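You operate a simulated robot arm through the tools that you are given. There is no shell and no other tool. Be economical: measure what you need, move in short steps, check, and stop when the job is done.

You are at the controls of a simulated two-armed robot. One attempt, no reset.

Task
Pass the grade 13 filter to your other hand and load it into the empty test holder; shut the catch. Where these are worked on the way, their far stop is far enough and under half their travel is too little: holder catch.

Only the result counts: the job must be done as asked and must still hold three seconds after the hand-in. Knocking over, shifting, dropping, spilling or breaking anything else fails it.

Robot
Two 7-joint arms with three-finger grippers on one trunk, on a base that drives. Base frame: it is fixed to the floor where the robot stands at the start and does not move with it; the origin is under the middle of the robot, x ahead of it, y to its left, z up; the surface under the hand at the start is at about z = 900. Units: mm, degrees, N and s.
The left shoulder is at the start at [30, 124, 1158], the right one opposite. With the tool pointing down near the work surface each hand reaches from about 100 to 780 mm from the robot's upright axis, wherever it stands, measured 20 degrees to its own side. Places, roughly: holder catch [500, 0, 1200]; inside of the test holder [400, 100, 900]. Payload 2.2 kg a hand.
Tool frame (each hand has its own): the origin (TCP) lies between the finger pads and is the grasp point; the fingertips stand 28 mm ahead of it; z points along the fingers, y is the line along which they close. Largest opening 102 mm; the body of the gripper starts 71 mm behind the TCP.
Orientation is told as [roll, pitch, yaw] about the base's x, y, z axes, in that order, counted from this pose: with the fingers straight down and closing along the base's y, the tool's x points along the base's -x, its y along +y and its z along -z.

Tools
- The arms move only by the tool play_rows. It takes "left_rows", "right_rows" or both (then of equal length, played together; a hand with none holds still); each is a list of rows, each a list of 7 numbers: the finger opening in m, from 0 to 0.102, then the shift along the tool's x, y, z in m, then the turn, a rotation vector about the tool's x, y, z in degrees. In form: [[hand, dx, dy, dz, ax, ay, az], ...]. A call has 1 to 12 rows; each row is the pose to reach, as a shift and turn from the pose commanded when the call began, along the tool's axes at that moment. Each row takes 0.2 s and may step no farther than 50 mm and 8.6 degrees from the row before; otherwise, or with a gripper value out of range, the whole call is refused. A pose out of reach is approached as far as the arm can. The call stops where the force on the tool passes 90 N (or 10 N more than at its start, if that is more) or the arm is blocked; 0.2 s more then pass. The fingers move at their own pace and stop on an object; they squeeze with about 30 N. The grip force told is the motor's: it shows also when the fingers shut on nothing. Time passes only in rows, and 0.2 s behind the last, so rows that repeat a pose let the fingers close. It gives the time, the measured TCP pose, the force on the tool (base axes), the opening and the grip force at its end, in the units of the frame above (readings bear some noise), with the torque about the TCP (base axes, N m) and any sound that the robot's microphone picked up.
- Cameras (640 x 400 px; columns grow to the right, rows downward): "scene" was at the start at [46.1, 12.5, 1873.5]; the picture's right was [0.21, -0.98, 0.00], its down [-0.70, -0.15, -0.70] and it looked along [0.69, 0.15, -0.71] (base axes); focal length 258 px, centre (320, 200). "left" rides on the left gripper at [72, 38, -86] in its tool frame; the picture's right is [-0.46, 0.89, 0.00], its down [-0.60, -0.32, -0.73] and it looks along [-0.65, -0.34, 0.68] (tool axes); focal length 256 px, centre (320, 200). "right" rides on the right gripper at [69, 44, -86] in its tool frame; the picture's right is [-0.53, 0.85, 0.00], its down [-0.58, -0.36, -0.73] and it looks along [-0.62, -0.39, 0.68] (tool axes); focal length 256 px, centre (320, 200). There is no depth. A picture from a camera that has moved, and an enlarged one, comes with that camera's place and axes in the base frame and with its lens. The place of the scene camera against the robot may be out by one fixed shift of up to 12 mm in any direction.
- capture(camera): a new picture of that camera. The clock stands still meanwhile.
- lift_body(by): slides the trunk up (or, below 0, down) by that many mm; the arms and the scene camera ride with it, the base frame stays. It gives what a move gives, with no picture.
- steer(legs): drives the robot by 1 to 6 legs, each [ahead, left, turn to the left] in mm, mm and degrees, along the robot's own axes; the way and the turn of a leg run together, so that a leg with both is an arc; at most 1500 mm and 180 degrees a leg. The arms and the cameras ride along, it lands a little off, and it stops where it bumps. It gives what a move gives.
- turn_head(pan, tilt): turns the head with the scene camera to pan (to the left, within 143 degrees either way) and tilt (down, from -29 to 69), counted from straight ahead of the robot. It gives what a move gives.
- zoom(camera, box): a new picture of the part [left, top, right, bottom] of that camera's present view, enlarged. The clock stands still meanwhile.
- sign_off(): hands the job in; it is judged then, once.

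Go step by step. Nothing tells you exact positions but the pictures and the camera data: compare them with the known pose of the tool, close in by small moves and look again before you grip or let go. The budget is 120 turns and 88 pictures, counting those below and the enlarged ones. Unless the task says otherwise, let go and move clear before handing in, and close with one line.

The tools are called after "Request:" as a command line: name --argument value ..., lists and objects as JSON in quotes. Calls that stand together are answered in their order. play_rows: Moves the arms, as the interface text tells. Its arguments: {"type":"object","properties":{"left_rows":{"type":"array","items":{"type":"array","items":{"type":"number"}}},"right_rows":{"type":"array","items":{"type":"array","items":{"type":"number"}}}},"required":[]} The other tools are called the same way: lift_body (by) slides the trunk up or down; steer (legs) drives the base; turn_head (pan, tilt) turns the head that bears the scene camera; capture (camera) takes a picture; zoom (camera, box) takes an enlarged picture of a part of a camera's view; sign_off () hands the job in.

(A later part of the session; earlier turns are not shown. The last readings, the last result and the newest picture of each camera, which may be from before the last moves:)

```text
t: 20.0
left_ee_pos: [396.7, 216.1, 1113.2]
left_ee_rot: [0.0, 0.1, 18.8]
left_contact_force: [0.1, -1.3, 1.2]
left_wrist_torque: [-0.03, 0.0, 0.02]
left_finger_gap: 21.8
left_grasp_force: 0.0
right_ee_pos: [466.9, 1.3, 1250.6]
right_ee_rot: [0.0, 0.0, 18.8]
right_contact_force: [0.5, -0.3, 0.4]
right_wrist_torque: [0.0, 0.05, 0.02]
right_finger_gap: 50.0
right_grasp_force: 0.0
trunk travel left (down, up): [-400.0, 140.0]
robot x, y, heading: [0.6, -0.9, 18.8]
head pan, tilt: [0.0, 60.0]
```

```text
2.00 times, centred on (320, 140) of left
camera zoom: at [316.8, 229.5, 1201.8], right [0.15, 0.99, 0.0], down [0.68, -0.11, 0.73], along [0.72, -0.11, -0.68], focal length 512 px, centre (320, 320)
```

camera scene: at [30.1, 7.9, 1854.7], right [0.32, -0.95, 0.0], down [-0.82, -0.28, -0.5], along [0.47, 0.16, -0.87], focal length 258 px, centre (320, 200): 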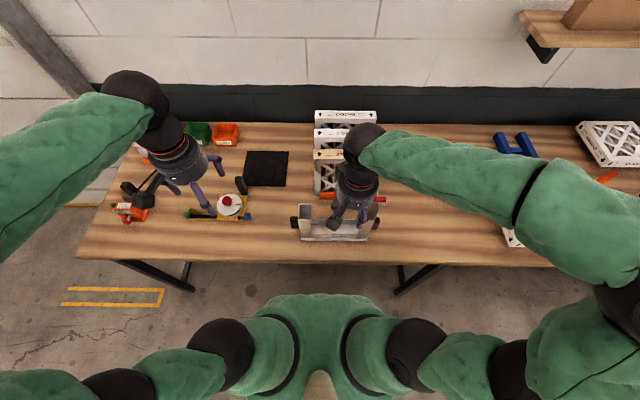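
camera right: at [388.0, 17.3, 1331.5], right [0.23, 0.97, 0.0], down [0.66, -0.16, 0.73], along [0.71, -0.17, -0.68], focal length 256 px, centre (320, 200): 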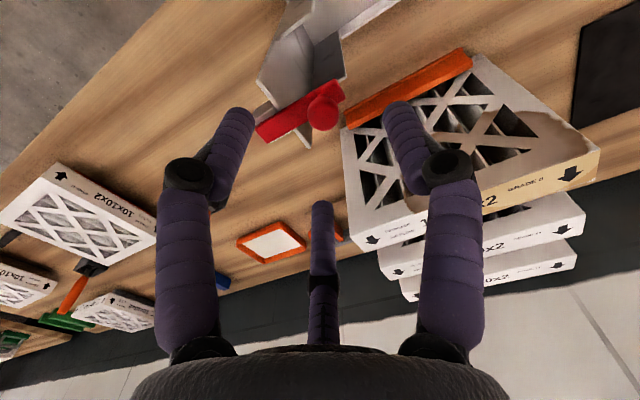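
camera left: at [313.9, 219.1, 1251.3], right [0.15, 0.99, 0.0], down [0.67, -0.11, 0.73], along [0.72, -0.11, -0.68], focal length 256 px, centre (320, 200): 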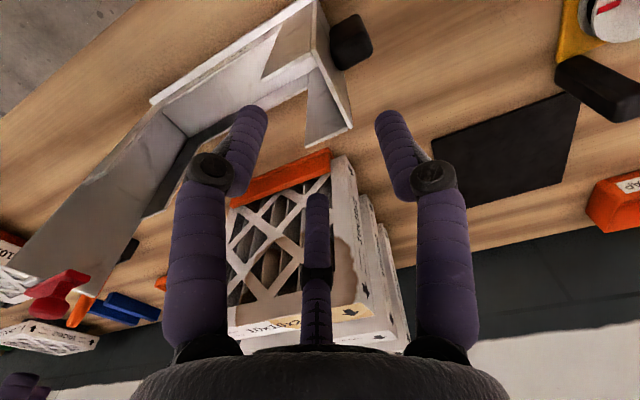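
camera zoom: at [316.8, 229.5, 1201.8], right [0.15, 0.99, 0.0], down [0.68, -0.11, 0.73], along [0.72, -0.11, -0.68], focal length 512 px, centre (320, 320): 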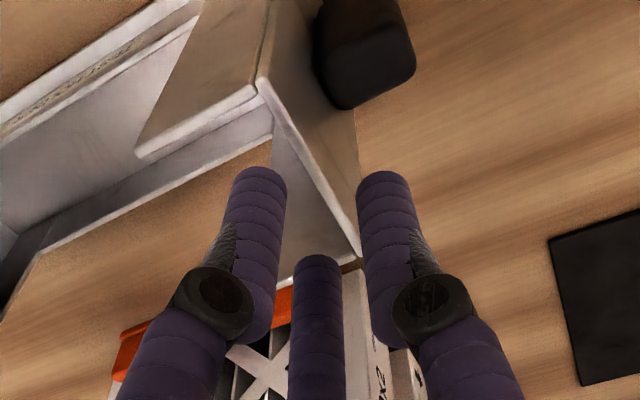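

Request:
play_rows --left_rows '[[0.022, 0.001, -0.0035, 0.01, 0, 0, 0], [0.022, 0.001, -0.0035, 0.02, 0, 0, 0], [0.022, 0.001, -0.0035, 0.03, 0, 0, 0], [0.022, 0.001, -0.0035, 0.038, 0, 0, 0]]'

Request:
zoom --camera "left" --box '[220, 40, 420, 240]'

```text
t: 21.0
left_ee_pos: [396.8, 211.5, 1077.3]
left_ee_rot: [0.0, 0.0, 18.8]
left_contact_force: [0.0, 0.0, 0.6]
left_wrist_torque: [-0.01, -0.01, 0.0]
left_finger_gap: 22.3
left_grasp_force: 0.0
right_ee_pos: [465.6, 1.6, 1249.7]
right_ee_rot: [0.1, 0.0, 18.8]
right_contact_force: [0.1, 0.3, 0.8]
right_wrist_torque: [0.0, -0.01, 0.0]
right_finger_gap: 49.7
right_grasp_force: 0.0
trunk travel left (down, up): [-400.0, 140.0]
robot x, y, heading: [2.7, 3.5, 19.0]
head pan, tilt: [0.0, 60.0]
```

```text
2.00 times, centred on (320, 140) of left
camera zoom: at [318.0, 225.0, 1164.9], right [0.15, 0.99, 0.0], down [0.67, -0.11, 0.73], along [0.72, -0.11, -0.68], focal length 512 px, centre (320, 320)
```

zoom: 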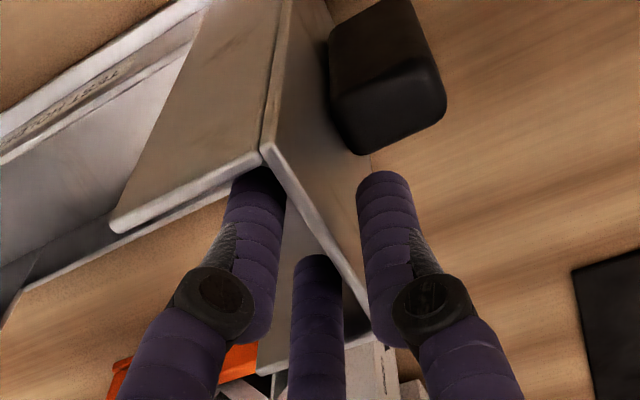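

The fingers straddle the left wall without contact. I'll close to clamp it, and bring the right hand back down on the knob.

Request:
play_rows --left_rows '[[0.01, 0, 0, 0.003, 0, 0, 0], [0.0, 0, 0, 0.003, 0, 0, 0], [0.0, 0, 0, 0.003, 0, 0, 0], [0.0, 0, 0, 0.003, 0, 0, 0]]'

Request:
zoom --camera "right" --box '[220, 40, 420, 240]'

```text
t: 22.0
left_ee_pos: [397.7, 211.1, 1075.4]
left_ee_rot: [0.0, -0.1, 18.8]
left_contact_force: [-1.7, 3.3, 8.9]
left_wrist_torque: [0.15, 0.1, -0.09]
left_finger_gap: 9.2
left_grasp_force: 30.1
right_ee_pos: [464.8, 0.9, 1250.3]
right_ee_rot: [-0.1, 0.0, 18.8]
right_contact_force: [-0.6, 0.7, -0.7]
right_wrist_torque: [0.0, 0.0, 0.03]
right_finger_gap: 50.1
right_grasp_force: 0.1
trunk travel left (down, up): [-400.0, 140.0]
robot x, y, heading: [-2.7, -2.3, 18.9]
head pan, tilt: [0.0, 60.0]
```

```text
2.00 times, centred on (320, 140) of right
camera zoom: at [384.7, 21.3, 1336.7], right [0.23, 0.97, 0.0], down [0.66, -0.16, 0.73], along [0.71, -0.17, -0.68], focal length 512 px, centre (320, 320)
```

zoom: 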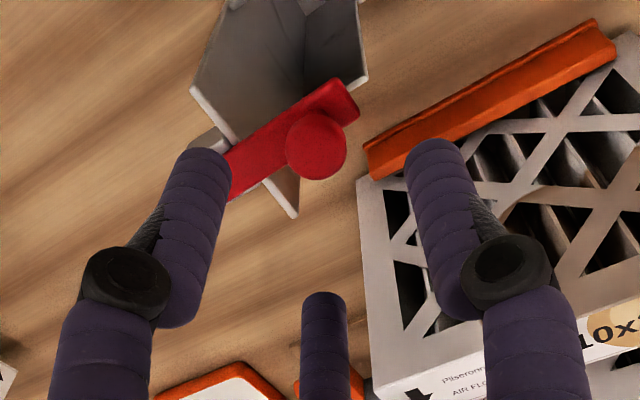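

The holder is clamped by the left hand. I'll cage the knob loosely with the right and push it toward the robot, watching the force.

Request:
play_rows --right_rows '[[0.034, 0.001, 0, 0.02, 0, 0, 0], [0.034, 0.001, 0, 0.035, 0, 0, 0], [0.03, 0.001, 0, 0.048, 0, 0, 0], [0.026, 0.001, 0, 0.048, 0, 0, 0], [0.026, 0.005, 0, 0.048, 0, 0, 0], [0.026, 0.009, 0, 0.048, 0, 0, 0], [0.026, 0.012, 0, 0.048, 0, 0, 0]]'

Request:
zoom --camera "right" --box '[220, 40, 420, 240]'

```text
t: 23.6
left_ee_pos: [398.4, 212.7, 1075.7]
left_ee_rot: [0.1, 0.0, 18.8]
left_contact_force: [0.5, 4.3, 13.5]
left_wrist_torque: [0.29, -0.11, -0.11]
left_finger_gap: 8.8
left_grasp_force: 29.4
right_ee_pos: [452.9, -1.6, 1204.5]
right_ee_rot: [0.0, 0.0, 18.8]
right_contact_force: [1.1, -0.8, -0.2]
right_wrist_torque: [-0.03, -0.01, -0.04]
right_finger_gap: 26.6
right_grasp_force: 0.1
trunk travel left (down, up): [-400.0, 140.0]
robot x, y, heading: [0.8, -0.8, 18.7]
head pan, tilt: [0.0, 60.0]
```

```text
2.00 times, centred on (320, 140) of right
camera zoom: at [373.2, 17.2, 1289.5], right [0.23, 0.97, 0.0], down [0.66, -0.16, 0.73], along [0.71, -0.17, -0.68], focal length 512 px, centre (320, 320)
```

zoom: 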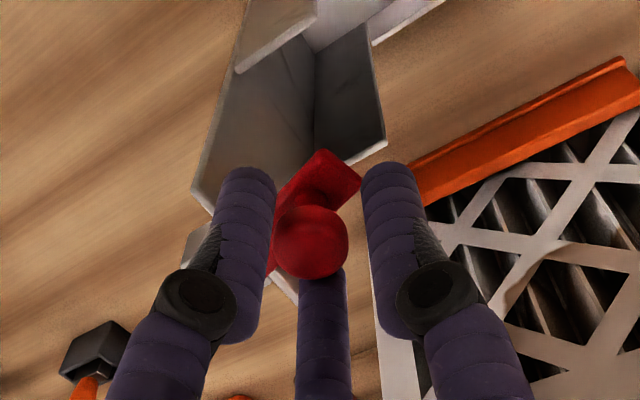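

The bar swung toward the robot about its outer end, so it is a pivoting catch. I'll continue along the arc.

Request:
play_rows --right_rows '[[0.026, 0.006, -0.002, 0, 0, 0, 0], [0.026, 0.012, -0.006, 0, 0, 0, 0], [0.026, 0.017, -0.009, 0, 0, 0, 0], [0.026, 0.022, -0.013, 0, 0, 0, 0], [0.026, 0.026, -0.018, 0, 0, 0, 0], [0.026, 0.029, -0.0225, 0, 0, 0, 0], [0.026, 0.031, -0.028, 0, 0, 0, 0], [0.026, 0.033, -0.034, 0, 0, 0, 0]]'

Request:
zoom --camera "right" --box '[220, 40, 420, 240]'

Request:
zoom --camera "scene" --box '[265, 130, 425, 250]'

```text
t: 25.4
left_ee_pos: [398.5, 210.8, 1076.6]
left_ee_rot: [0.0, 0.0, 18.8]
left_contact_force: [0.0, 3.4, 17.1]
left_wrist_torque: [0.3, -0.14, -0.12]
left_finger_gap: 9.1
left_grasp_force: 29.9
right_ee_pos: [432.9, -45.7, 1203.3]
right_ee_rot: [0.0, 0.0, 18.8]
right_contact_force: [1.8, 0.2, 0.5]
right_wrist_torque: [0.03, -0.02, 0.02]
right_finger_gap: 26.6
right_grasp_force: 1.4
trunk travel left (down, up): [-400.0, 140.0]
robot x, y, heading: [-0.7, 3.1, 18.9]
head pan, tilt: [0.0, 60.0]
```

```text
2.00 times, centred on (320, 140) of right
camera zoom: at [353.5, -25.5, 1289.9], right [0.23, 0.97, 0.0], down [0.66, -0.16, 0.73], along [0.71, -0.17, -0.68], focal length 512 px, centre (320, 320)
```

zoom: 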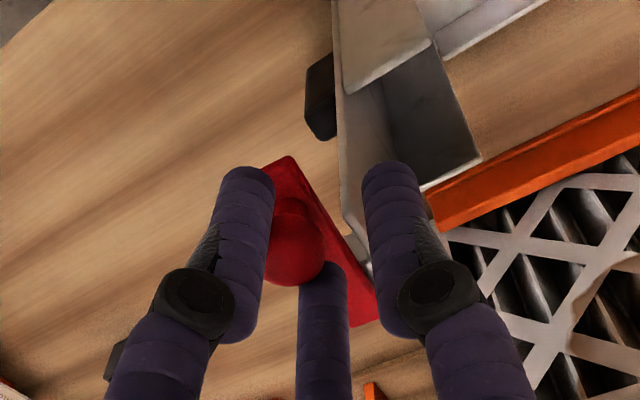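

```text
3.33 times, centred on (345, 190) of scene
camera zoom: at [31.0, 6.9, 1854.7], right [0.32, -0.95, 0.0], down [-0.82, -0.28, -0.5], along [0.47, 0.16, -0.87], focal length 860 px, centre (237, 233)
```

zoom: 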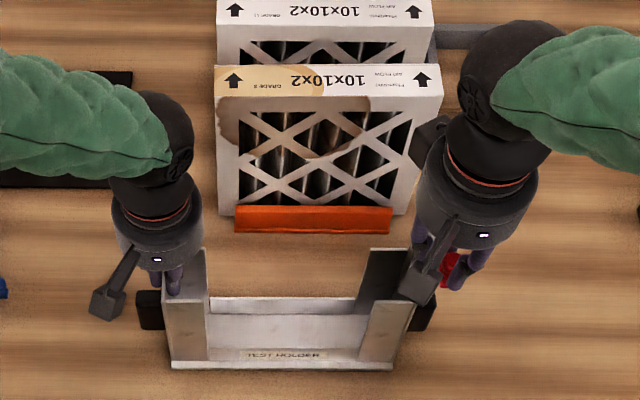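

The catch is now roughly parallel to the wall and outside it. I'll push a bit farther to find its stop.

Request:
play_rows --right_rows '[[0.026, 0, -0.006, 0, 0, 0, 0], [0.026, -0.001, -0.012, 0, 0, 0, 0], [0.026, -0.003, -0.018, 0, 0, 0, 0], [0.026, -0.006, -0.024, 0, 0, 0, 0], [0.026, -0.008, -0.028, 0, 0, 0, 0]]'

Request:
zoom --camera "right" --box '[220, 40, 420, 240]'

```text
t: 26.6
left_ee_pos: [396.6, 209.8, 1075.2]
left_ee_rot: [0.0, -0.2, 18.8]
left_contact_force: [4.9, -17.9, 15.5]
left_wrist_torque: [-0.3, 0.39, 0.26]
left_finger_gap: 9.2
left_grasp_force: 29.7
right_ee_pos: [448.4, -68.5, 1202.4]
right_ee_rot: [0.1, 0.0, 18.8]
right_contact_force: [-10.5, 17.8, 2.2]
right_wrist_torque: [0.41, 0.31, 0.04]
right_finger_gap: 39.6
right_grasp_force: 10.3
trunk travel left (down, up): [-400.0, 140.0]
robot x, y, heading: [-1.5, -2.5, 18.7]
head pan, tilt: [0.0, 60.0]
```

```text
2.00 times, centred on (320, 140) of right
camera zoom: at [368.5, -49.1, 1289.0], right [0.23, 0.97, 0.0], down [0.66, -0.16, 0.73], along [0.71, -0.17, -0.68], focal length 512 px, centre (320, 320)
```

zoom: 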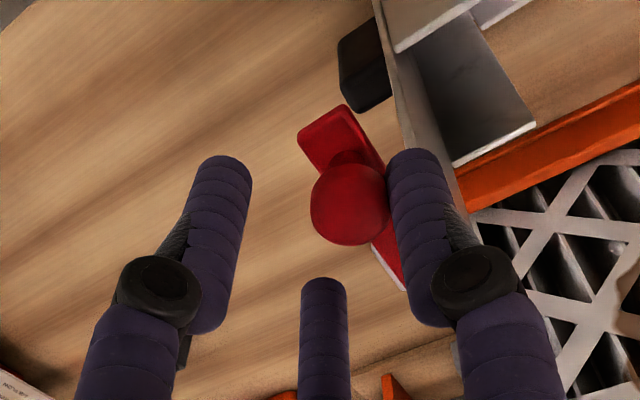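

The bar has hit its far stop (about 20 N) and the catch is open. I'll back off with both hands: release the holder wall and raise both clear.

Request:
play_rows --left_rows '[[0.024, 0, 0, 0, 0, 0, 0], [0.026, 0, 0, 0, 0, 0, 0], [0.026, 0, 0, -0.03, 0, 0, 0], [0.026, 0, 0, -0.08, 0, 0, 0], [0.06, 0, 0, -0.13, 0, 0, 0], [0.102, 0, 0, -0.18, 0, 0, 0]]' --right_rows '[[0.04, 0, 0.01, 0, 0, 0, 0], [0.05, 0, 0.01, 0, 0, 0, 0], [0.05, 0, 0.01, -0.03, 0, 0, 0], [0.05, 0, 0.005, -0.08, 0, 0, 0], [0.07, 0, 0.0, -0.11, 0, 0, 0], [0.102, 0, 0, -0.14, 0, 0, 0]]'

Request:
zoom --camera "scene" --box '[265, 130, 425, 250]'

```text
refused: row 4 steps farther than a row can; nothing moved
```

```text
3.33 times, centred on (345, 190) of scene
camera zoom: at [29.5, 6.7, 1854.7], right [0.32, -0.95, 0.0], down [-0.82, -0.28, -0.5], along [0.47, 0.16, -0.87], focal length 860 px, centre (237, 233)
```

zoom: 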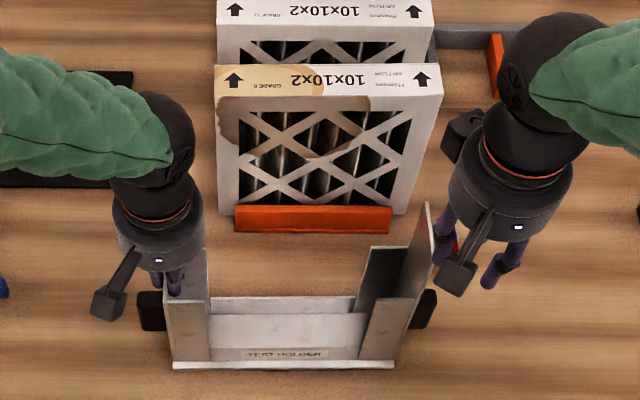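

Request:
play_rows --left_rows '[[0.024, 0, 0, 0, 0, 0, 0], [0.026, 0, 0, 0, 0, 0, 0], [0.026, 0, 0, -0.03, 0, 0, 0], [0.026, 0, 0, -0.075, 0, 0, 0], [0.06, 0, 0, -0.12, 0, 0, 0], [0.102, 0, 0, -0.165, 0, 0, 0], [0.102, 0, 0, -0.2, 0, 0, 0]]' --right_rows '[[0.04, 0, 0.01, 0, 0, 0, 0], [0.05, 0, 0.01, 0, 0, 0, 0], [0.05, 0, 0.01, -0.03, 0, 0, 0], [0.05, 0, 0.01, -0.06, 0, 0, 0], [0.07, 0, 0.01, -0.09, 0, 0, 0], [0.102, 0, 0.01, -0.12, 0, 0, 0], [0.102, 0, 0.01, -0.14, 0, 0, 0]]'

Request:
zoom --camera "scene" --box '[265, 100, 425, 250]'

```text
t: 28.2
left_ee_pos: [397.0, 211.0, 1275.3]
left_ee_rot: [0.0, 0.0, 18.8]
left_contact_force: [0.0, -0.5, -0.1]
left_wrist_torque: [0.02, -0.03, -0.01]
left_finger_gap: 102.0
left_grasp_force: 0.1
right_ee_pos: [447.5, -60.0, 1341.3]
right_ee_rot: [-0.1, 0.0, 18.8]
right_contact_force: [-0.7, 0.5, -0.3]
right_wrist_torque: [0.01, -0.02, 0.0]
right_finger_gap: 101.9
right_grasp_force: 0.1
trunk travel left (down, up): [-400.0, 140.0]
robot x, y, heading: [-3.0, 4.0, 19.2]
head pan, tilt: [0.0, 60.0]
```

```text
2.67 times, centred on (345, 175) of scene
camera zoom: at [31.4, 6.9, 1854.6], right [0.32, -0.95, 0.0], down [-0.82, -0.28, -0.5], along [0.47, 0.16, -0.87], focal length 688 px, centre (253, 267)
```

zoom: 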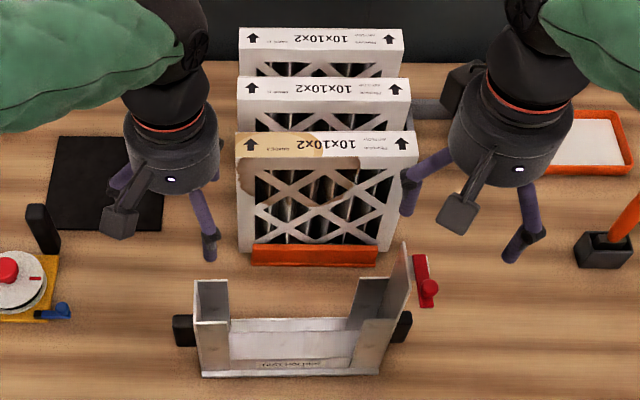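

The catch is open and clear of the slot. I'll turn both hands 90° so the fingers close across the filter thickness, with the cameras facing outward.

Request:
play_rows --left_rows '[[0.102, 0, 0.01, -0.01, 0, 0, 8.2], [0.102, 0, 0.02, -0.02, 0, 0, 16.4], [0.102, 0, 0.03, -0.03, 0, 0, 24.6], [0.102, 0, 0.04, -0.04, 0, 0, 32.8], [0.102, 0, 0.05, -0.05, 0, 0, 41], [0.102, 0, 0.06, -0.06, 0, 0, 49.2], [0.102, 0, 0.07, -0.07, 0, 0, 57.4], [0.102, 0, 0.08, -0.08, 0, 0, 65.6], [0.102, 0, 0.09, -0.09, 0, 0, 73.8], [0.102, 0, 0.1, -0.1, 0, 0, 82], [0.102, 0, 0.1, -0.1, 0, 0, 90]]' --right_rows '[[0.102, 0, 0, 0, 0, 0, -8.2], [0.102, 0, 0, 0, 0, 0, -16.4], [0.102, 0, 0, 0, 0, 0, -24.6], [0.102, 0, 0, 0, 0, 0, -32.8], [0.102, 0, 0, 0, 0, 0, -41], [0.102, 0, 0, 0, 0, 0, -49.2], [0.102, 0, 0, 0, 0, 0, -57.4], [0.102, 0, 0, 0, 0, 0, -65.6], [0.102, 0, 0, 0, 0, 0, -73.8], [0.102, 0, 0, 0, 0, 0, -82], [0.102, 0, 0, 0, 0, 0, -90]]'

Request:
steer --legs '[[80, 0, 0]]'

```text
t: 30.6
left_ee_pos: [365.8, 306.6, 1375.6]
left_ee_rot: [0.0, 0.0, -71.3]
left_contact_force: [-0.5, 0.6, -0.2]
left_wrist_torque: [-0.01, -0.01, -0.03]
left_finger_gap: 102.1
left_grasp_force: 0.0
right_ee_pos: [448.4, -59.1, 1342.1]
right_ee_rot: [0.0, 0.0, 108.9]
right_contact_force: [-0.2, -0.3, 0.4]
right_wrist_torque: [-0.01, 0.02, 0.0]
right_finger_gap: 102.3
right_grasp_force: 0.1
trunk travel left (down, up): [-400.0, 140.0]
robot x, y, heading: [0.6, 3.2, 19.0]
head pan, tilt: [0.0, 60.0]
```

```text
t: 31.7
left_ee_pos: [443.0, 332.7, 1374.1]
left_ee_rot: [-0.1, 0.0, -71.2]
left_contact_force: [0.6, 0.0, -0.3]
left_wrist_torque: [0.02, 0.03, 0.01]
left_finger_gap: 102.1
left_grasp_force: 0.1
right_ee_pos: [525.7, -33.5, 1342.9]
right_ee_rot: [0.1, 0.0, 108.7]
right_contact_force: [0.6, 0.3, -0.4]
right_wrist_torque: [-0.01, 0.05, 0.02]
right_finger_gap: 102.0
right_grasp_force: 0.0
trunk travel left (down, up): [-400.0, 140.0]
robot x, y, heading: [75.0, 23.9, 18.7]
head pan, tilt: [0.0, 60.0]
```

Drove without a bump. I'll go another 70 mm and look at the back filter from the scene camera.

Request:
steer --legs '[[70, 0, 0]]'

Request:
zoom --camera "scene" --box '[260, 90, 420, 190]'

```text
t: 32.7
left_ee_pos: [507.5, 356.4, 1374.3]
left_ee_rot: [-0.1, 0.0, -71.3]
left_contact_force: [0.7, -0.1, -0.7]
left_wrist_torque: [0.02, 0.06, -0.01]
left_finger_gap: 102.2
left_grasp_force: 0.0
right_ee_pos: [589.7, -10.6, 1343.3]
right_ee_rot: [0.1, 0.1, 108.8]
right_contact_force: [1.0, 0.1, -0.3]
right_wrist_torque: [-0.02, 0.04, 0.02]
right_finger_gap: 102.3
right_grasp_force: 0.1
trunk travel left (down, up): [-400.0, 140.0]
robot x, y, heading: [144.3, 45.7, 18.6]
head pan, tilt: [0.0, 60.0]
```

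```text
4.00 times, centred on (340, 140) of scene
camera zoom: at [174.4, 55.6, 1854.6], right [0.32, -0.95, 0.0], down [-0.82, -0.28, -0.5], along [0.47, 0.16, -0.87], focal length 1032 px, centre (240, 440)
```

zoom: 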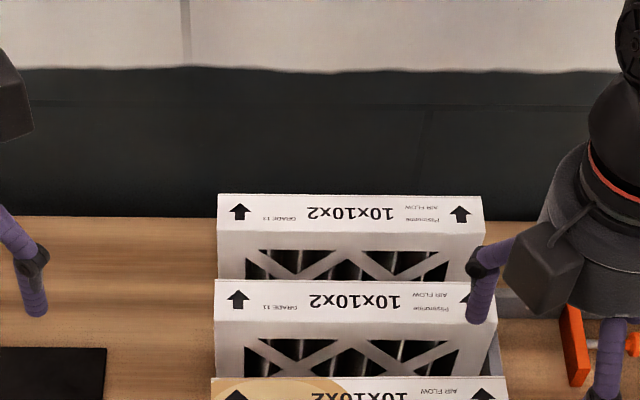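

The grade 13 filter top centre is at about n≈840 (along the facing direction), m≈-104, z≈1143. I'll move the right hand over its right part, staying high.

Request:
play_rows --right_rows '[[0.102, -0.004, -0.042, 0, 0, 0, 0], [0.102, -0.008, -0.085, 0, 0, 0, 0], [0.102, -0.012, -0.127, 0, 0, 0, 0], [0.102, -0.017, -0.17, 0.015, 0, 0, 0], [0.102, -0.022, -0.212, 0.03, 0, 0, 0], [0.102, -0.026, -0.255, 0.045, 0, 0, 0], [0.102, -0.031, -0.297, 0.06, 0, 0, 0], [0.102, -0.031, -0.297, 0.08, 0, 0, 0]]'

Request:
capture --camera "right"

Request:
capture --camera "scene"

```text
t: 34.5
left_ee_pos: [505.9, 354.6, 1375.0]
left_ee_rot: [0.0, 0.1, -71.2]
left_contact_force: [-1.0, -1.2, 0.0]
left_wrist_torque: [0.01, -0.03, -0.02]
left_finger_gap: 102.3
left_grasp_force: 0.1
right_ee_pos: [860.5, 113.5, 1262.9]
right_ee_rot: [-0.1, 0.0, 108.8]
right_contact_force: [-1.1, -0.2, 0.1]
right_wrist_torque: [0.05, 0.0, 0.03]
right_finger_gap: 101.8
right_grasp_force: 0.0
trunk travel left (down, up): [-400.0, 140.0]
robot x, y, heading: [138.5, 51.6, 18.6]
head pan, tilt: [0.0, 60.0]
```

```text
40 pictures are left
camera right: at [840.0, 35.1, 1349.3], right [-0.97, 0.23, 0.0], down [0.16, 0.66, 0.73], along [0.17, 0.71, -0.68], focal length 256 px, centre (320, 200)
```

right: 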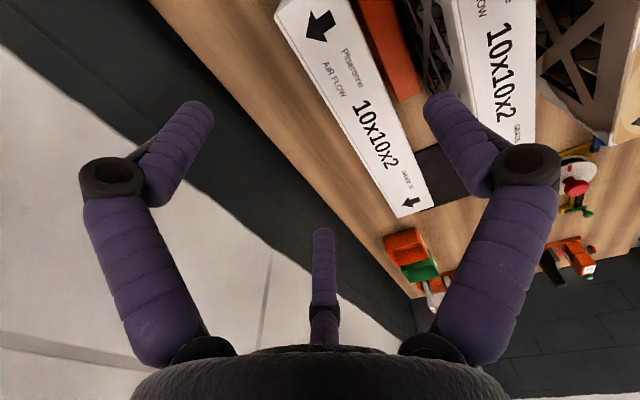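

```text
39 pictures are left
camera scene: at [171.1, 53.7, 1854.7], right [0.32, -0.95, 0.0], down [-0.82, -0.28, -0.5], along [0.47, 0.16, -0.87], focal length 258 px, centre (320, 200)
```

scene: 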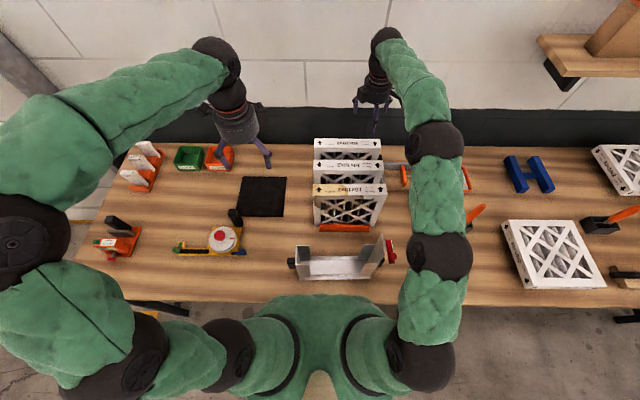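

The plate centre is about 20 mm to the +y side of the right TCP, top ≈1147, with about 1° of yaw error. I'll correct and descend to just above the top edge, then look.

Request:
play_rows --right_rows '[[0.102, 0.003, 0.006, 0.03, 0, 0, 1], [0.102, 0.003, 0.006, 0.05, 0, 0, 1], [0.102, 0.003, 0.006, 0.065, 0, 0, 1], [0.102, 0.003, 0.006, 0.075, 0, 0, 1]]'

Request:
capture --camera "right"

```text
t: 35.5
left_ee_pos: [505.2, 354.5, 1374.8]
left_ee_rot: [0.0, -0.1, -71.2]
left_contact_force: [0.0, 0.6, 1.0]
left_wrist_torque: [0.01, 0.01, 0.0]
left_finger_gap: 102.0
left_grasp_force: 0.2
right_ee_pos: [856.4, 110.0, 1186.2]
right_ee_rot: [0.1, 0.0, 107.8]
right_contact_force: [1.1, 0.8, 0.3]
right_wrist_torque: [0.0, 0.0, 0.0]
right_finger_gap: 102.2
right_grasp_force: 0.0
trunk travel left (down, up): [-400.0, 140.0]
robot x, y, heading: [141.3, 44.6, 18.9]
head pan, tilt: [0.0, 60.0]
```

```text
38 pictures are left
camera right: at [835.3, 30.9, 1272.6], right [-0.97, 0.25, 0.0], down [0.17, 0.66, 0.73], along [0.18, 0.71, -0.68], focal length 256 px, centre (320, 200)
```

right: 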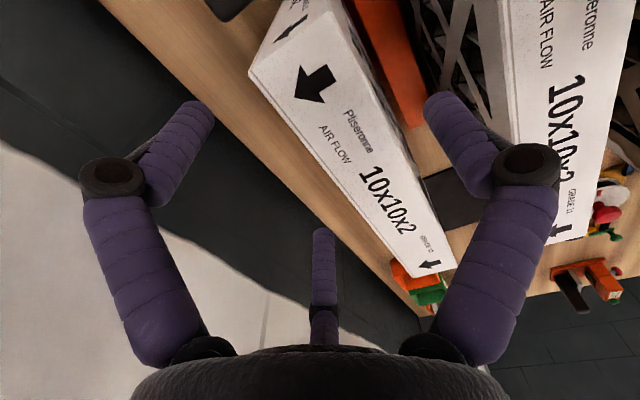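

The plate sits inside the open fingers with margin on both sides. I'll descend 43 mm and close on it.

Request:
play_rows --right_rows '[[0.102, 0, 0.0, 0.015, 0, 0, -0.5], [0.102, 0, 0.0, 0.03, 0, 0, -0.5], [0.102, 0, 0.0, 0.043, 0, 0, -0.5], [0.09, 0, 0.0, 0.043, 0, 0, -0.5], [0.08, 0, 0.0, 0.043, 0, 0, -0.5], [0.07, 0, 0.0, 0.043, 0, 0, -0.5]]'

Request:
capture --camera "right"

```text
t: 36.9
left_ee_pos: [508.3, 355.6, 1374.2]
left_ee_rot: [0.0, 0.1, -71.2]
left_contact_force: [0.2, 0.5, 0.3]
left_wrist_torque: [-0.01, 0.03, 0.01]
left_finger_gap: 101.8
left_grasp_force: 0.0
right_ee_pos: [855.2, 109.4, 1144.3]
right_ee_rot: [0.0, 0.0, 108.2]
right_contact_force: [0.8, 0.2, -0.2]
right_wrist_torque: [0.0, -0.05, 0.03]
right_finger_gap: 70.1
right_grasp_force: 0.1
trunk travel left (down, up): [-400.0, 140.0]
robot x, y, heading: [141.7, 44.5, 18.8]
head pan, tilt: [0.0, 60.0]
```

```text
37 pictures are left
camera right: at [834.8, 30.5, 1230.4], right [-0.97, 0.24, 0.0], down [0.16, 0.66, 0.73], along [0.18, 0.71, -0.68], focal length 256 px, centre (320, 200)
```

right: 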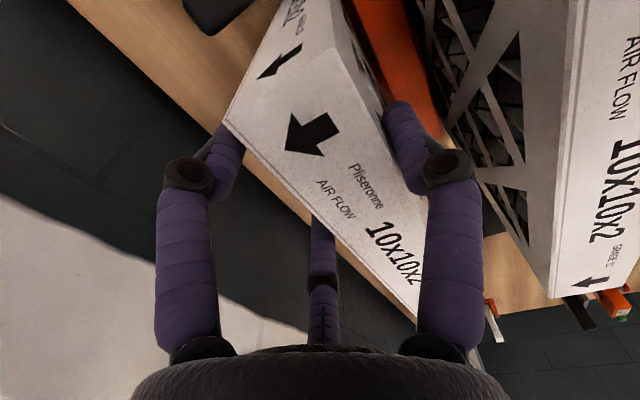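

Request:
play_rows --right_rows '[[0.064, 0, 0, 0, 0, 0, 0], [0.058, 0, 0, 0, 0, 0, 0], [0.05, 0, 0, 0, 0, 0, 0], [0.04, 0, 0, 0, 0, 0, 0], [0.04, 0, 0, 0, 0, 0, 0]]'

Request:
capture --camera "right"

```text
t: 38.1
left_ee_pos: [504.8, 354.5, 1374.7]
left_ee_rot: [0.1, -0.1, -71.1]
left_contact_force: [-0.1, 0.4, -0.2]
left_wrist_torque: [0.01, 0.02, -0.03]
left_finger_gap: 102.1
left_grasp_force: 0.0
right_ee_pos: [853.9, 109.8, 1144.0]
right_ee_rot: [0.0, 0.0, 108.2]
right_contact_force: [-1.6, -0.1, 1.7]
right_wrist_torque: [-0.06, 0.23, 0.03]
right_finger_gap: 63.4
right_grasp_force: 29.6
trunk travel left (down, up): [-400.0, 140.0]
robot x, y, heading: [137.2, 45.8, 18.9]
head pan, tilt: [0.0, 60.0]
```

```text
36 pictures are left
camera right: at [834.5, 30.4, 1230.7], right [-0.97, 0.24, 0.0], down [0.16, 0.66, 0.73], along [0.18, 0.71, -0.68], focal length 256 px, centre (320, 200)
```

right: 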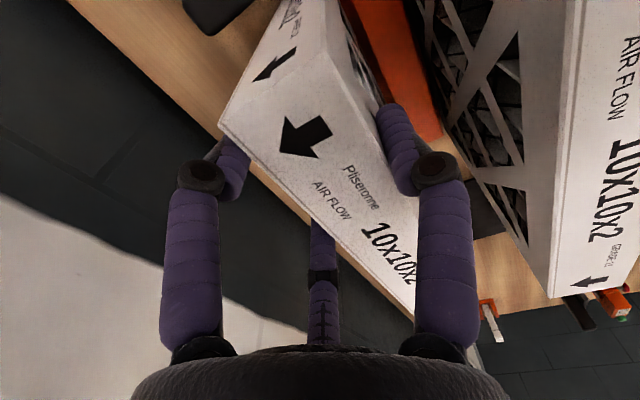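

The filter is gripped at 30 N. I'll lift the trunk a little to feel the weight and check for binding.

Request:
lift_body --by 25

Request:
capture --camera "right"

```text
t: 38.8
left_ee_pos: [507.3, 354.6, 1399.2]
left_ee_rot: [-0.1, 0.0, -71.2]
left_contact_force: [0.5, -0.1, 0.3]
left_wrist_torque: [0.03, 0.01, 0.01]
left_finger_gap: 101.7
left_grasp_force: 0.1
right_ee_pos: [855.2, 109.3, 1168.7]
right_ee_rot: [0.0, 0.0, 108.4]
right_contact_force: [0.4, -0.1, -1.2]
right_wrist_torque: [-0.06, -0.04, 0.0]
right_finger_gap: 63.2
right_grasp_force: 30.1
trunk travel left (down, up): [-425.0, 115.0]
robot x, y, heading: [141.2, 48.4, 18.7]
head pan, tilt: [0.0, 60.0]
```

```text
35 pictures are left
camera right: at [835.2, 30.7, 1254.9], right [-0.97, 0.24, 0.0], down [0.17, 0.66, 0.73], along [0.18, 0.71, -0.68], focal length 256 px, centre (320, 200)
```

right: 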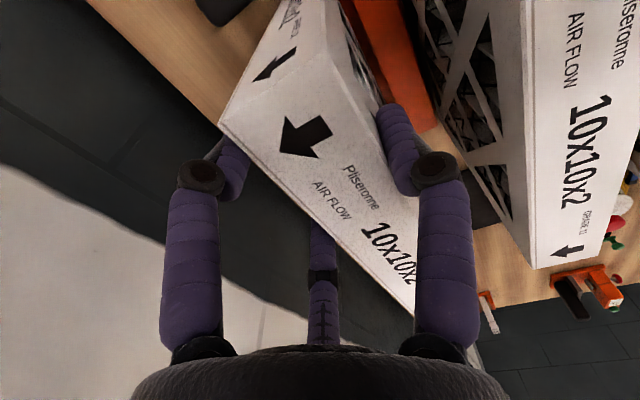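

The filter comes up cleanly with the hand and is very light. I'll raise the trunk fully, then lift farther with the arm.

Request:
lift_body --by 115

Request:
play_rows --right_rows '[[0.04, 0, 0, -0.025, 0, 0, 0], [0.04, 0, 0, -0.05, 0, 0, 0], [0.04, 0, 0, -0.075, 0, 0, 0], [0.04, 0, 0, -0.1, 0, 0, 0], [0.04, 0, 0, -0.125, 0, 0, 0], [0.04, 0, 0, -0.145, 0, 0, 0]]'

Request:
capture --camera "scene"

```text
t: 40.2
left_ee_pos: [506.1, 355.1, 1514.0]
left_ee_rot: [-0.1, 0.0, -71.2]
left_contact_force: [0.4, -0.7, -0.4]
left_wrist_torque: [0.01, -0.01, -0.04]
left_finger_gap: 102.2
left_grasp_force: 0.0
right_ee_pos: [855.0, 109.3, 1283.3]
right_ee_rot: [0.1, -0.1, 108.2]
right_contact_force: [0.0, -0.7, -1.5]
right_wrist_torque: [-0.05, -0.02, -0.05]
right_finger_gap: 63.0
right_grasp_force: 29.4
trunk travel left (down, up): [-540.0, 0.0]
robot x, y, heading: [139.5, 48.8, 18.9]
head pan, tilt: [0.0, 60.0]
```

```text
t: 41.6
left_ee_pos: [505.7, 354.9, 1514.7]
left_ee_rot: [0.0, 0.0, -71.2]
left_contact_force: [0.2, 0.3, -0.8]
left_wrist_torque: [0.03, -0.02, 0.0]
left_finger_gap: 102.0
left_grasp_force: 0.1
right_ee_pos: [855.8, 110.2, 1428.0]
right_ee_rot: [0.2, 0.0, 108.3]
right_contact_force: [-0.5, -0.4, -0.9]
right_wrist_torque: [-0.06, -0.03, -0.03]
right_finger_gap: 63.0
right_grasp_force: 30.1
trunk travel left (down, up): [-540.0, 0.0]
robot x, y, heading: [140.3, 47.1, 18.9]
head pan, tilt: [0.0, 60.0]
```

```text
34 pictures are left
camera scene: at [172.7, 55.1, 1994.6], right [0.32, -0.95, 0.0], down [-0.82, -0.28, -0.5], along [0.47, 0.16, -0.87], focal length 258 px, centre (320, 200)
```

scene: 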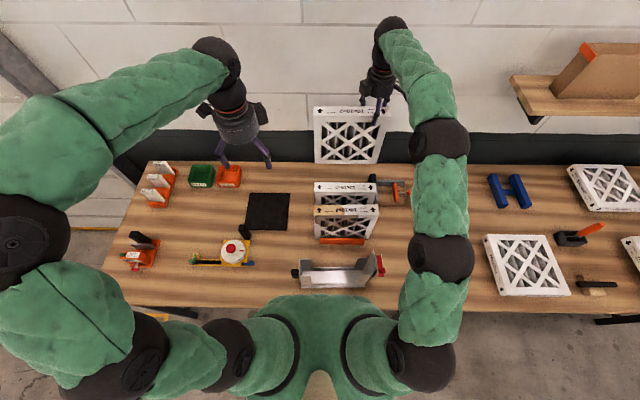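

The filter's underside is clear above the other filters. I'll pull it back toward the robot and line it up sideways with the holder, ready for the handover.

Request:
play_rows --right_rows '[[0.04, -0.005, 0.035, 0, 0, 0, 0], [0.04, -0.011, 0.07, 0, 0, 0, 0], [0.04, -0.017, 0.105, 0, 0, 0, 0], [0.04, -0.023, 0.14, 0, 0, 0, 0], [0.04, -0.03, 0.175, 0, 0, 0, 0], [0.04, -0.037, 0.21, 0, 0, 0, 0], [0.04, -0.043, 0.245, 0, 0, 0, 0], [0.04, -0.05, 0.28, 0, 0, 0, 0]]'

Request:
capture --camera "scene"

Request:
capture --camera "left"

```text
t: 43.4
left_ee_pos: [506.0, 355.0, 1514.6]
left_ee_rot: [0.1, 0.0, -71.2]
left_contact_force: [-0.3, -0.7, 1.1]
left_wrist_torque: [-0.04, -0.06, -0.02]
left_finger_gap: 102.0
left_grasp_force: 0.0
right_ee_pos: [571.0, 67.3, 1427.7]
right_ee_rot: [0.0, 0.1, 108.4]
right_contact_force: [0.5, 0.5, -1.4]
right_wrist_torque: [-0.07, -0.04, -0.01]
right_finger_gap: 63.0
right_grasp_force: 29.8
trunk travel left (down, up): [-540.0, 0.0]
robot x, y, heading: [142.5, 47.7, 18.7]
head pan, tilt: [0.0, 60.0]
```

```text
33 pictures are left
camera scene: at [170.5, 54.5, 1994.7], right [0.32, -0.95, 0.0], down [-0.82, -0.28, -0.5], along [0.47, 0.16, -0.87], focal length 258 px, centre (320, 200)
```

scene: 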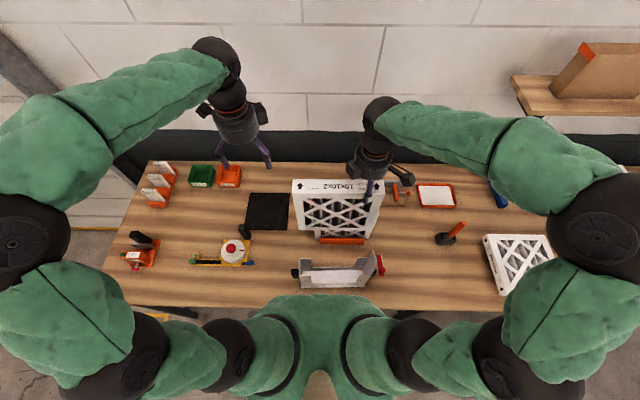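

```text
32 pictures are left
camera left: at [517.8, 435.8, 1602.9], right [0.99, -0.15, 0.0], down [-0.11, -0.67, 0.73], along [-0.11, -0.72, -0.68], focal length 256 px, centre (320, 200)
```

left: 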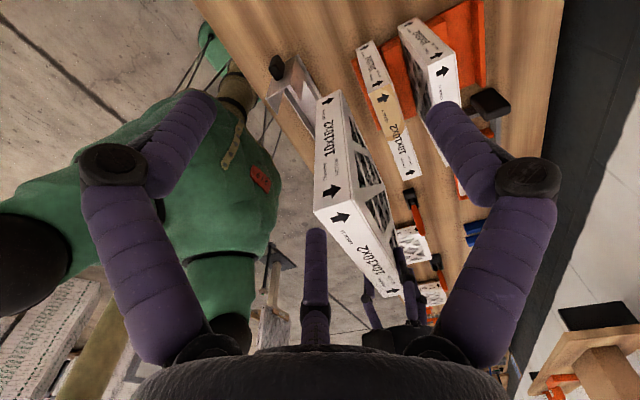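

The filter hangs at n≈553, centred near m≈-50, top at z≈1432. I'll bring the left hand above its left part and look.

Request:
play_rows --left_rows '[[0.102, -0.04, -0.014, 0, 0, 0, 0], [0.102, -0.08, -0.028, 0, 0, 0, 0], [0.102, -0.12, -0.042, 0, 0, 0, 0], [0.102, -0.155, -0.0545, 0, 0, 0, 0], [0.102, -0.155, -0.0545, 0.02, 0, 0, 0]]'

Request:
capture --camera "left"

```text
t: 44.6
left_ee_pos: [507.0, 190.4, 1493.8]
left_ee_rot: [0.0, 0.1, -71.1]
left_contact_force: [0.4, -0.6, 0.1]
left_wrist_torque: [0.02, 0.01, 0.02]
left_finger_gap: 101.7
left_grasp_force: 0.2
right_ee_pos: [573.4, 68.4, 1426.5]
right_ee_rot: [0.0, 0.1, 108.3]
right_contact_force: [-0.2, 0.1, 0.1]
right_wrist_torque: [-0.12, 0.0, -0.05]
right_finger_gap: 63.2
right_grasp_force: 29.8
trunk travel left (down, up): [-540.0, 0.0]
robot x, y, heading: [142.5, 46.5, 18.9]
head pan, tilt: [0.0, 60.0]
```

```text
31 pictures are left
camera left: at [519.8, 271.5, 1581.6], right [0.99, -0.15, 0.0], down [-0.1, -0.67, 0.73], along [-0.11, -0.72, -0.68], focal length 256 px, centre (320, 200)
```

left: 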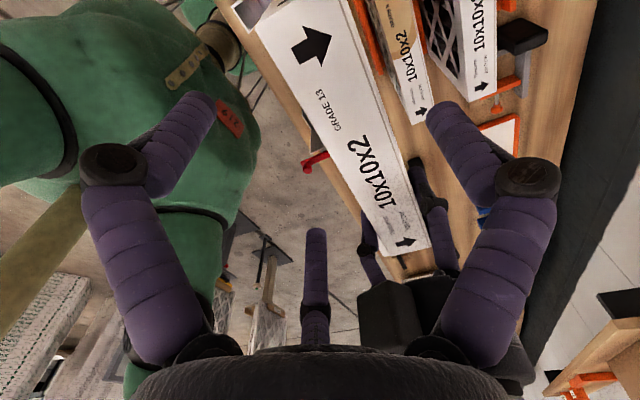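

The plate lies centred between the left hand's open fingers, with the hand about 66 mm left of its centre. I'll descend and close the left hand.

Request:
play_rows --left_rows '[[0.102, 0, 0, 0.02, 0, 0, 0], [0.102, 0, 0, 0.04, 0, 0, 0], [0.102, 0, 0, 0.055, 0, 0, 0], [0.102, 0, 0, 0.066, 0, 0, 0], [0.085, 0, 0, 0.066, 0, 0, 0], [0.072, 0, 0, 0.066, 0, 0, 0]]'

Request:
capture --camera "left"

```text
t: 46.0
left_ee_pos: [507.0, 190.8, 1429.8]
left_ee_rot: [-0.1, 0.0, -71.2]
left_contact_force: [2.6, 2.6, -0.9]
left_wrist_torque: [0.06, 0.0, 0.04]
left_finger_gap: 73.6
left_grasp_force: 1.3
right_ee_pos: [572.1, 67.5, 1427.5]
right_ee_rot: [0.1, 0.0, 108.3]
right_contact_force: [-3.6, -2.2, 0.1]
right_wrist_torque: [0.04, 0.03, 0.45]
right_finger_gap: 62.8
right_grasp_force: 30.1
trunk travel left (down, up): [-540.0, 0.0]
robot x, y, heading: [140.7, 49.4, 18.8]
head pan, tilt: [0.0, 60.0]
```

```text
30 pictures are left
camera left: at [519.4, 271.6, 1517.3], right [0.99, -0.15, 0.0], down [-0.11, -0.67, 0.73], along [-0.11, -0.72, -0.68], focal length 256 px, centre (320, 200)
```

left: 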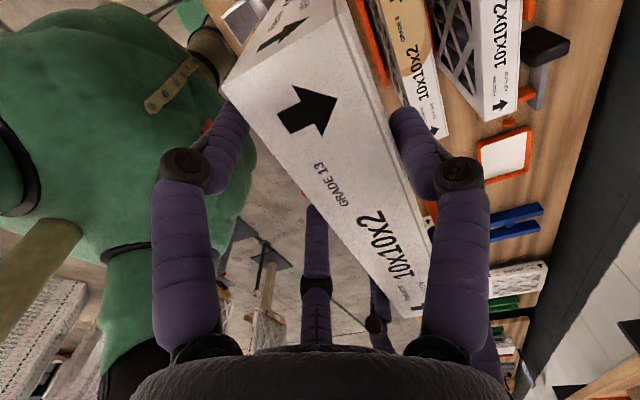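

The rear finger touched first, so I'll shift the left hand 5 mm away from the robot and then close firmly.

Request:
play_rows --left_rows '[[0.074, 0, 0.003, 0, 0, 0, 0], [0.072, 0, 0.005, 0, 0, 0, 0], [0.066, 0, 0.005, 0, 0, 0, 0], [0.055, 0, 0.005, 0, 0, 0, 0], [0.04, 0, 0.005, 0, 0, 0, 0], [0.04, 0, 0.005, 0, 0, 0, 0]]'

```text
t: 47.4
left_ee_pos: [510.6, 191.4, 1430.3]
left_ee_rot: [0.1, 0.1, -71.2]
left_contact_force: [4.8, 0.9, 0.1]
left_wrist_torque: [0.14, -0.25, -0.31]
left_finger_gap: 62.9
left_grasp_force: 30.3
right_ee_pos: [571.6, 67.8, 1427.0]
right_ee_rot: [0.1, 0.0, 108.4]
right_contact_force: [-5.3, -1.4, -0.9]
right_wrist_torque: [-0.16, 0.2, 1.11]
right_finger_gap: 62.5
right_grasp_force: 30.1
trunk travel left (down, up): [-540.0, 0.0]
robot x, y, heading: [141.2, 48.1, 18.9]
head pan, tilt: [0.0, 60.0]
```

Both hands hold it. Now the right hand opens and withdraws upward.

Request:
play_rows --right_rows '[[0.08, 0, 0, 0, 0, 0, 0], [0.1, 0, 0, 0, 0, 0, 0], [0.1, 0, 0, 0, 0, 0, 0], [0.1, 0, 0, -0.03, 0, 0, 0], [0.1, 0, 0, -0.07, 0, 0, 0], [0.1, 0.03, 0, -0.1, 0, 0, 0], [0.1, 0.07, 0, -0.11, 0, 0, 0], [0.1, 0.11, 0, -0.11, 0, 0, 0]]'

Request:
capture --camera "scene"

Request:
capture --camera "left"

```text
t: 49.2
left_ee_pos: [509.0, 190.3, 1428.9]
left_ee_rot: [0.0, 0.1, -71.2]
left_contact_force: [-0.5, 0.2, -0.2]
left_wrist_torque: [0.04, 0.03, 0.0]
left_finger_gap: 62.9
left_grasp_force: 29.7
right_ee_pos: [610.9, -36.3, 1538.2]
right_ee_rot: [0.1, 0.0, 108.4]
right_contact_force: [-1.0, 0.7, 0.4]
right_wrist_torque: [0.01, -0.01, -0.03]
right_finger_gap: 100.0
right_grasp_force: 0.0
trunk travel left (down, up): [-540.0, 0.0]
robot x, y, heading: [141.8, 47.6, 18.8]
head pan, tilt: [0.0, 60.0]
```

```text
29 pictures are left
camera scene: at [173.2, 54.1, 1994.6], right [0.32, -0.95, 0.0], down [-0.82, -0.28, -0.5], along [0.47, 0.16, -0.87], focal length 258 px, centre (320, 200)
```

scene: 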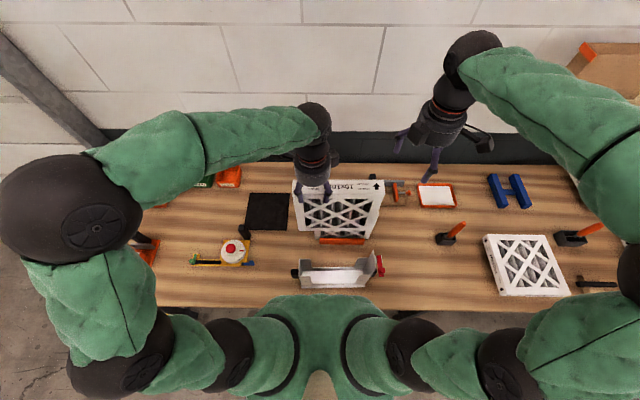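

```text
28 pictures are left
camera left: at [523.3, 272.5, 1517.0], right [0.99, -0.15, 0.0], down [-0.1, -0.67, 0.73], along [-0.11, -0.72, -0.68], focal length 256 px, centre (320, 200)
```

left: 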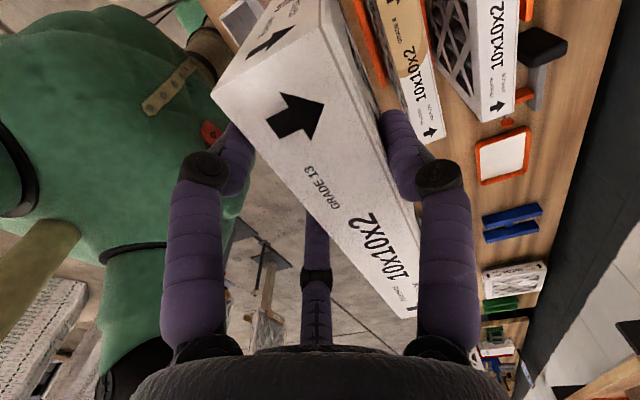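

The left hand holds the grade 13 filter steadily. Now I'll measure the holder's present place precisely with a zoom.

Request:
zoom --camera "scene" --box '[285, 235, 395, 305]'

```text
5.71 times, centred on (340, 270) of scene
camera zoom: at [173.2, 54.1, 1994.6], right [0.32, -0.95, 0.0], down [-0.82, -0.28, -0.5], along [0.47, 0.16, -0.87], focal length 1474 px, centre (206, -200)
```

zoom: 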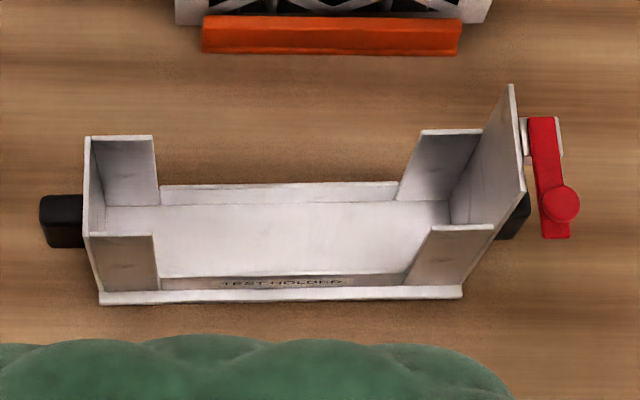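

In the scene frame the slot centre is at n≈437, m≈-58, about 60 mm deep and 250 mm wide. I'll carry the filter above it and measure again.

Request:
play_rows --left_rows '[[0.04, -0.002, -0.02, 0, 0, 0, 0], [0.04, -0.004, -0.045, 0, 0, 0, 0], [0.04, -0.006, -0.07, 0, 0, 0, 0], [0.04, -0.008, -0.095, 0, 0, 0, 0], [0.04, -0.008, -0.107, 0, 0, 0, 0]]'

Request:
zoom --camera "scene" --box '[265, 185, 425, 315]'

Request:
capture --camera "left"

```text
t: 50.4
left_ee_pos: [410.4, 148.8, 1429.5]
left_ee_rot: [0.0, -0.1, -71.2]
left_contact_force: [0.0, 0.0, 0.6]
left_wrist_torque: [0.01, 0.01, -0.02]
left_finger_gap: 63.1
left_grasp_force: 30.4
right_ee_pos: [609.4, -35.5, 1538.7]
right_ee_rot: [0.0, 0.0, 108.2]
right_contact_force: [-0.9, 0.2, 0.5]
right_wrist_torque: [0.01, -0.02, 0.01]
right_finger_gap: 100.0
right_grasp_force: 0.0
trunk travel left (down, up): [-540.0, 0.0]
robot x, y, heading: [141.6, 44.0, 18.6]
head pan, tilt: [0.0, 60.0]
```

```text
3.08 times, centred on (345, 250) of scene
camera zoom: at [172.8, 55.0, 1994.6], right [0.32, -0.95, 0.0], down [-0.82, -0.28, -0.5], along [0.47, 0.16, -0.87], focal length 794 px, centre (243, 46)
```

zoom: 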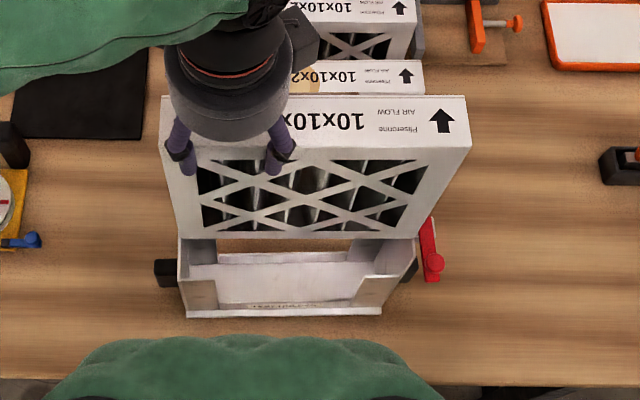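

```text
25 pictures are left
camera left: at [423.0, 231.2, 1517.4], right [0.99, -0.15, 0.0], down [-0.1, -0.67, 0.73], along [-0.11, -0.72, -0.68], focal length 256 px, centre (320, 200)
```

left: 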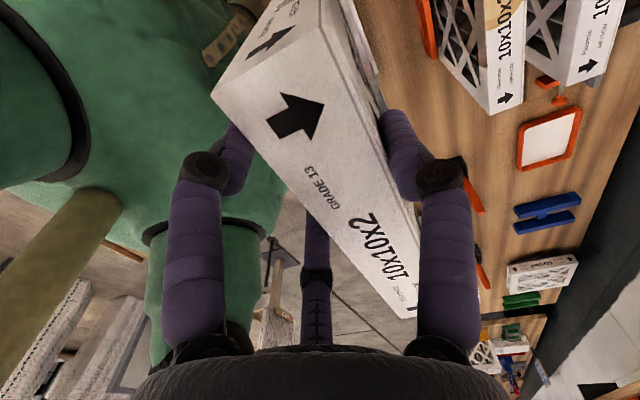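

The filter is within about 3 mm of the slot centre, and the holder is yawed about 1° relative to it. I'll apply those small corrections and lower until the lower edge just enters the right wall's height.

Request:
play_rows --left_rows '[[0.04, 0.0025, -0.0035, 0.0, 0, 0, -1], [0.04, 0.0025, -0.0035, 0.02, 0, 0, -1], [0.04, 0.0025, -0.0035, 0.04, 0, 0, -1], [0.04, 0.0025, -0.0035, 0.06, 0, 0, -1], [0.04, 0.0025, -0.0035, 0.08, 0, 0, -1], [0.04, 0.0025, -0.0035, 0.095, 0, 0, -1]]'

Request:
zoom --camera "scene" --box '[275, 215, 405, 305]'

```text
t: 51.8
left_ee_pos: [406.4, 150.8, 1333.0]
left_ee_rot: [-0.1, 0.0, -70.1]
left_contact_force: [-0.5, 0.4, -0.1]
left_wrist_torque: [0.04, 0.03, 0.0]
left_finger_gap: 63.3
left_grasp_force: 29.9
right_ee_pos: [610.8, -35.4, 1538.3]
right_ee_rot: [0.0, 0.0, 108.3]
right_contact_force: [-0.1, -0.9, -0.5]
right_wrist_torque: [0.02, 0.02, 0.01]
right_finger_gap: 99.8
right_grasp_force: 0.0
trunk travel left (down, up): [-540.0, 0.0]
robot x, y, heading: [139.1, 46.6, 19.1]
head pan, tilt: [0.0, 60.0]
```

```text
4.44 times, centred on (340, 260) of scene
camera zoom: at [173.1, 55.0, 1994.6], right [0.32, -0.95, 0.0], down [-0.82, -0.28, -0.5], along [0.47, 0.16, -0.87], focal length 1147 px, centre (231, -67)
```

zoom: 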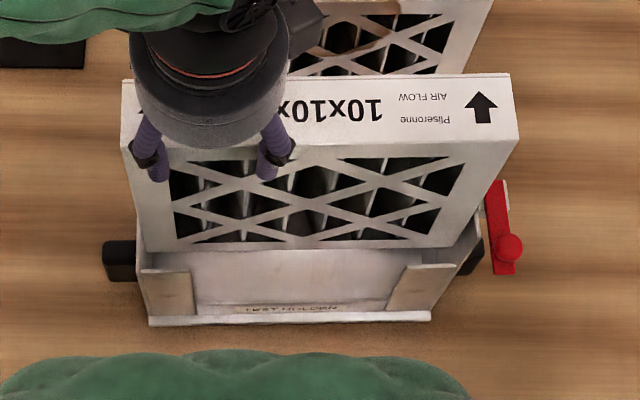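

The bottom edge is at z≈1097, with its fore-aft place good and sitting about 3 mm too far left. I'll shift right 3 mm and lower into the channel.

Request:
play_rows --left_rows '[[0.04, -0.003, 0, 0.005, 0, 0, 0], [0.04, -0.003, 0, 0.015, 0, 0, 0], [0.04, -0.003, 0, 0.025, 0, 0, 0], [0.04, -0.003, 0, 0.033, 0, 0, 0], [0.04, -0.003, 0, 0.04, 0, 0, 0]]'

Request:
zoom --camera "scene" --box '[275, 215, 405, 305]'

```text
t: 53.0
left_ee_pos: [408.6, 148.3, 1294.0]
left_ee_rot: [-0.1, 0.0, -70.2]
left_contact_force: [0.1, 0.2, 0.5]
left_wrist_torque: [0.06, 0.0, -0.05]
left_finger_gap: 63.1
left_grasp_force: 29.4
right_ee_pos: [611.5, -35.6, 1537.6]
right_ee_rot: [0.0, 0.0, 108.4]
right_contact_force: [-0.5, -0.4, 0.0]
right_wrist_torque: [0.03, -0.02, 0.01]
right_finger_gap: 100.0
right_grasp_force: 0.0
trunk travel left (down, up): [-540.0, 0.0]
robot x, y, heading: [144.0, 47.7, 19.0]
head pan, tilt: [0.0, 60.0]
```

```text
4.44 times, centred on (340, 260) of scene
camera zoom: at [173.0, 55.1, 1994.6], right [0.32, -0.95, 0.0], down [-0.82, -0.28, -0.5], along [0.47, 0.16, -0.87], focal length 1147 px, centre (231, -67)
```

zoom: 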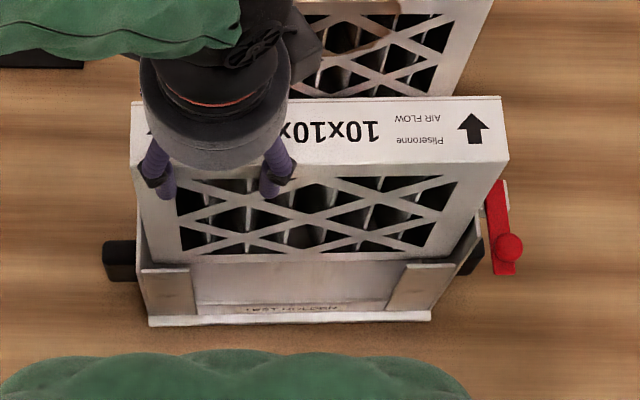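

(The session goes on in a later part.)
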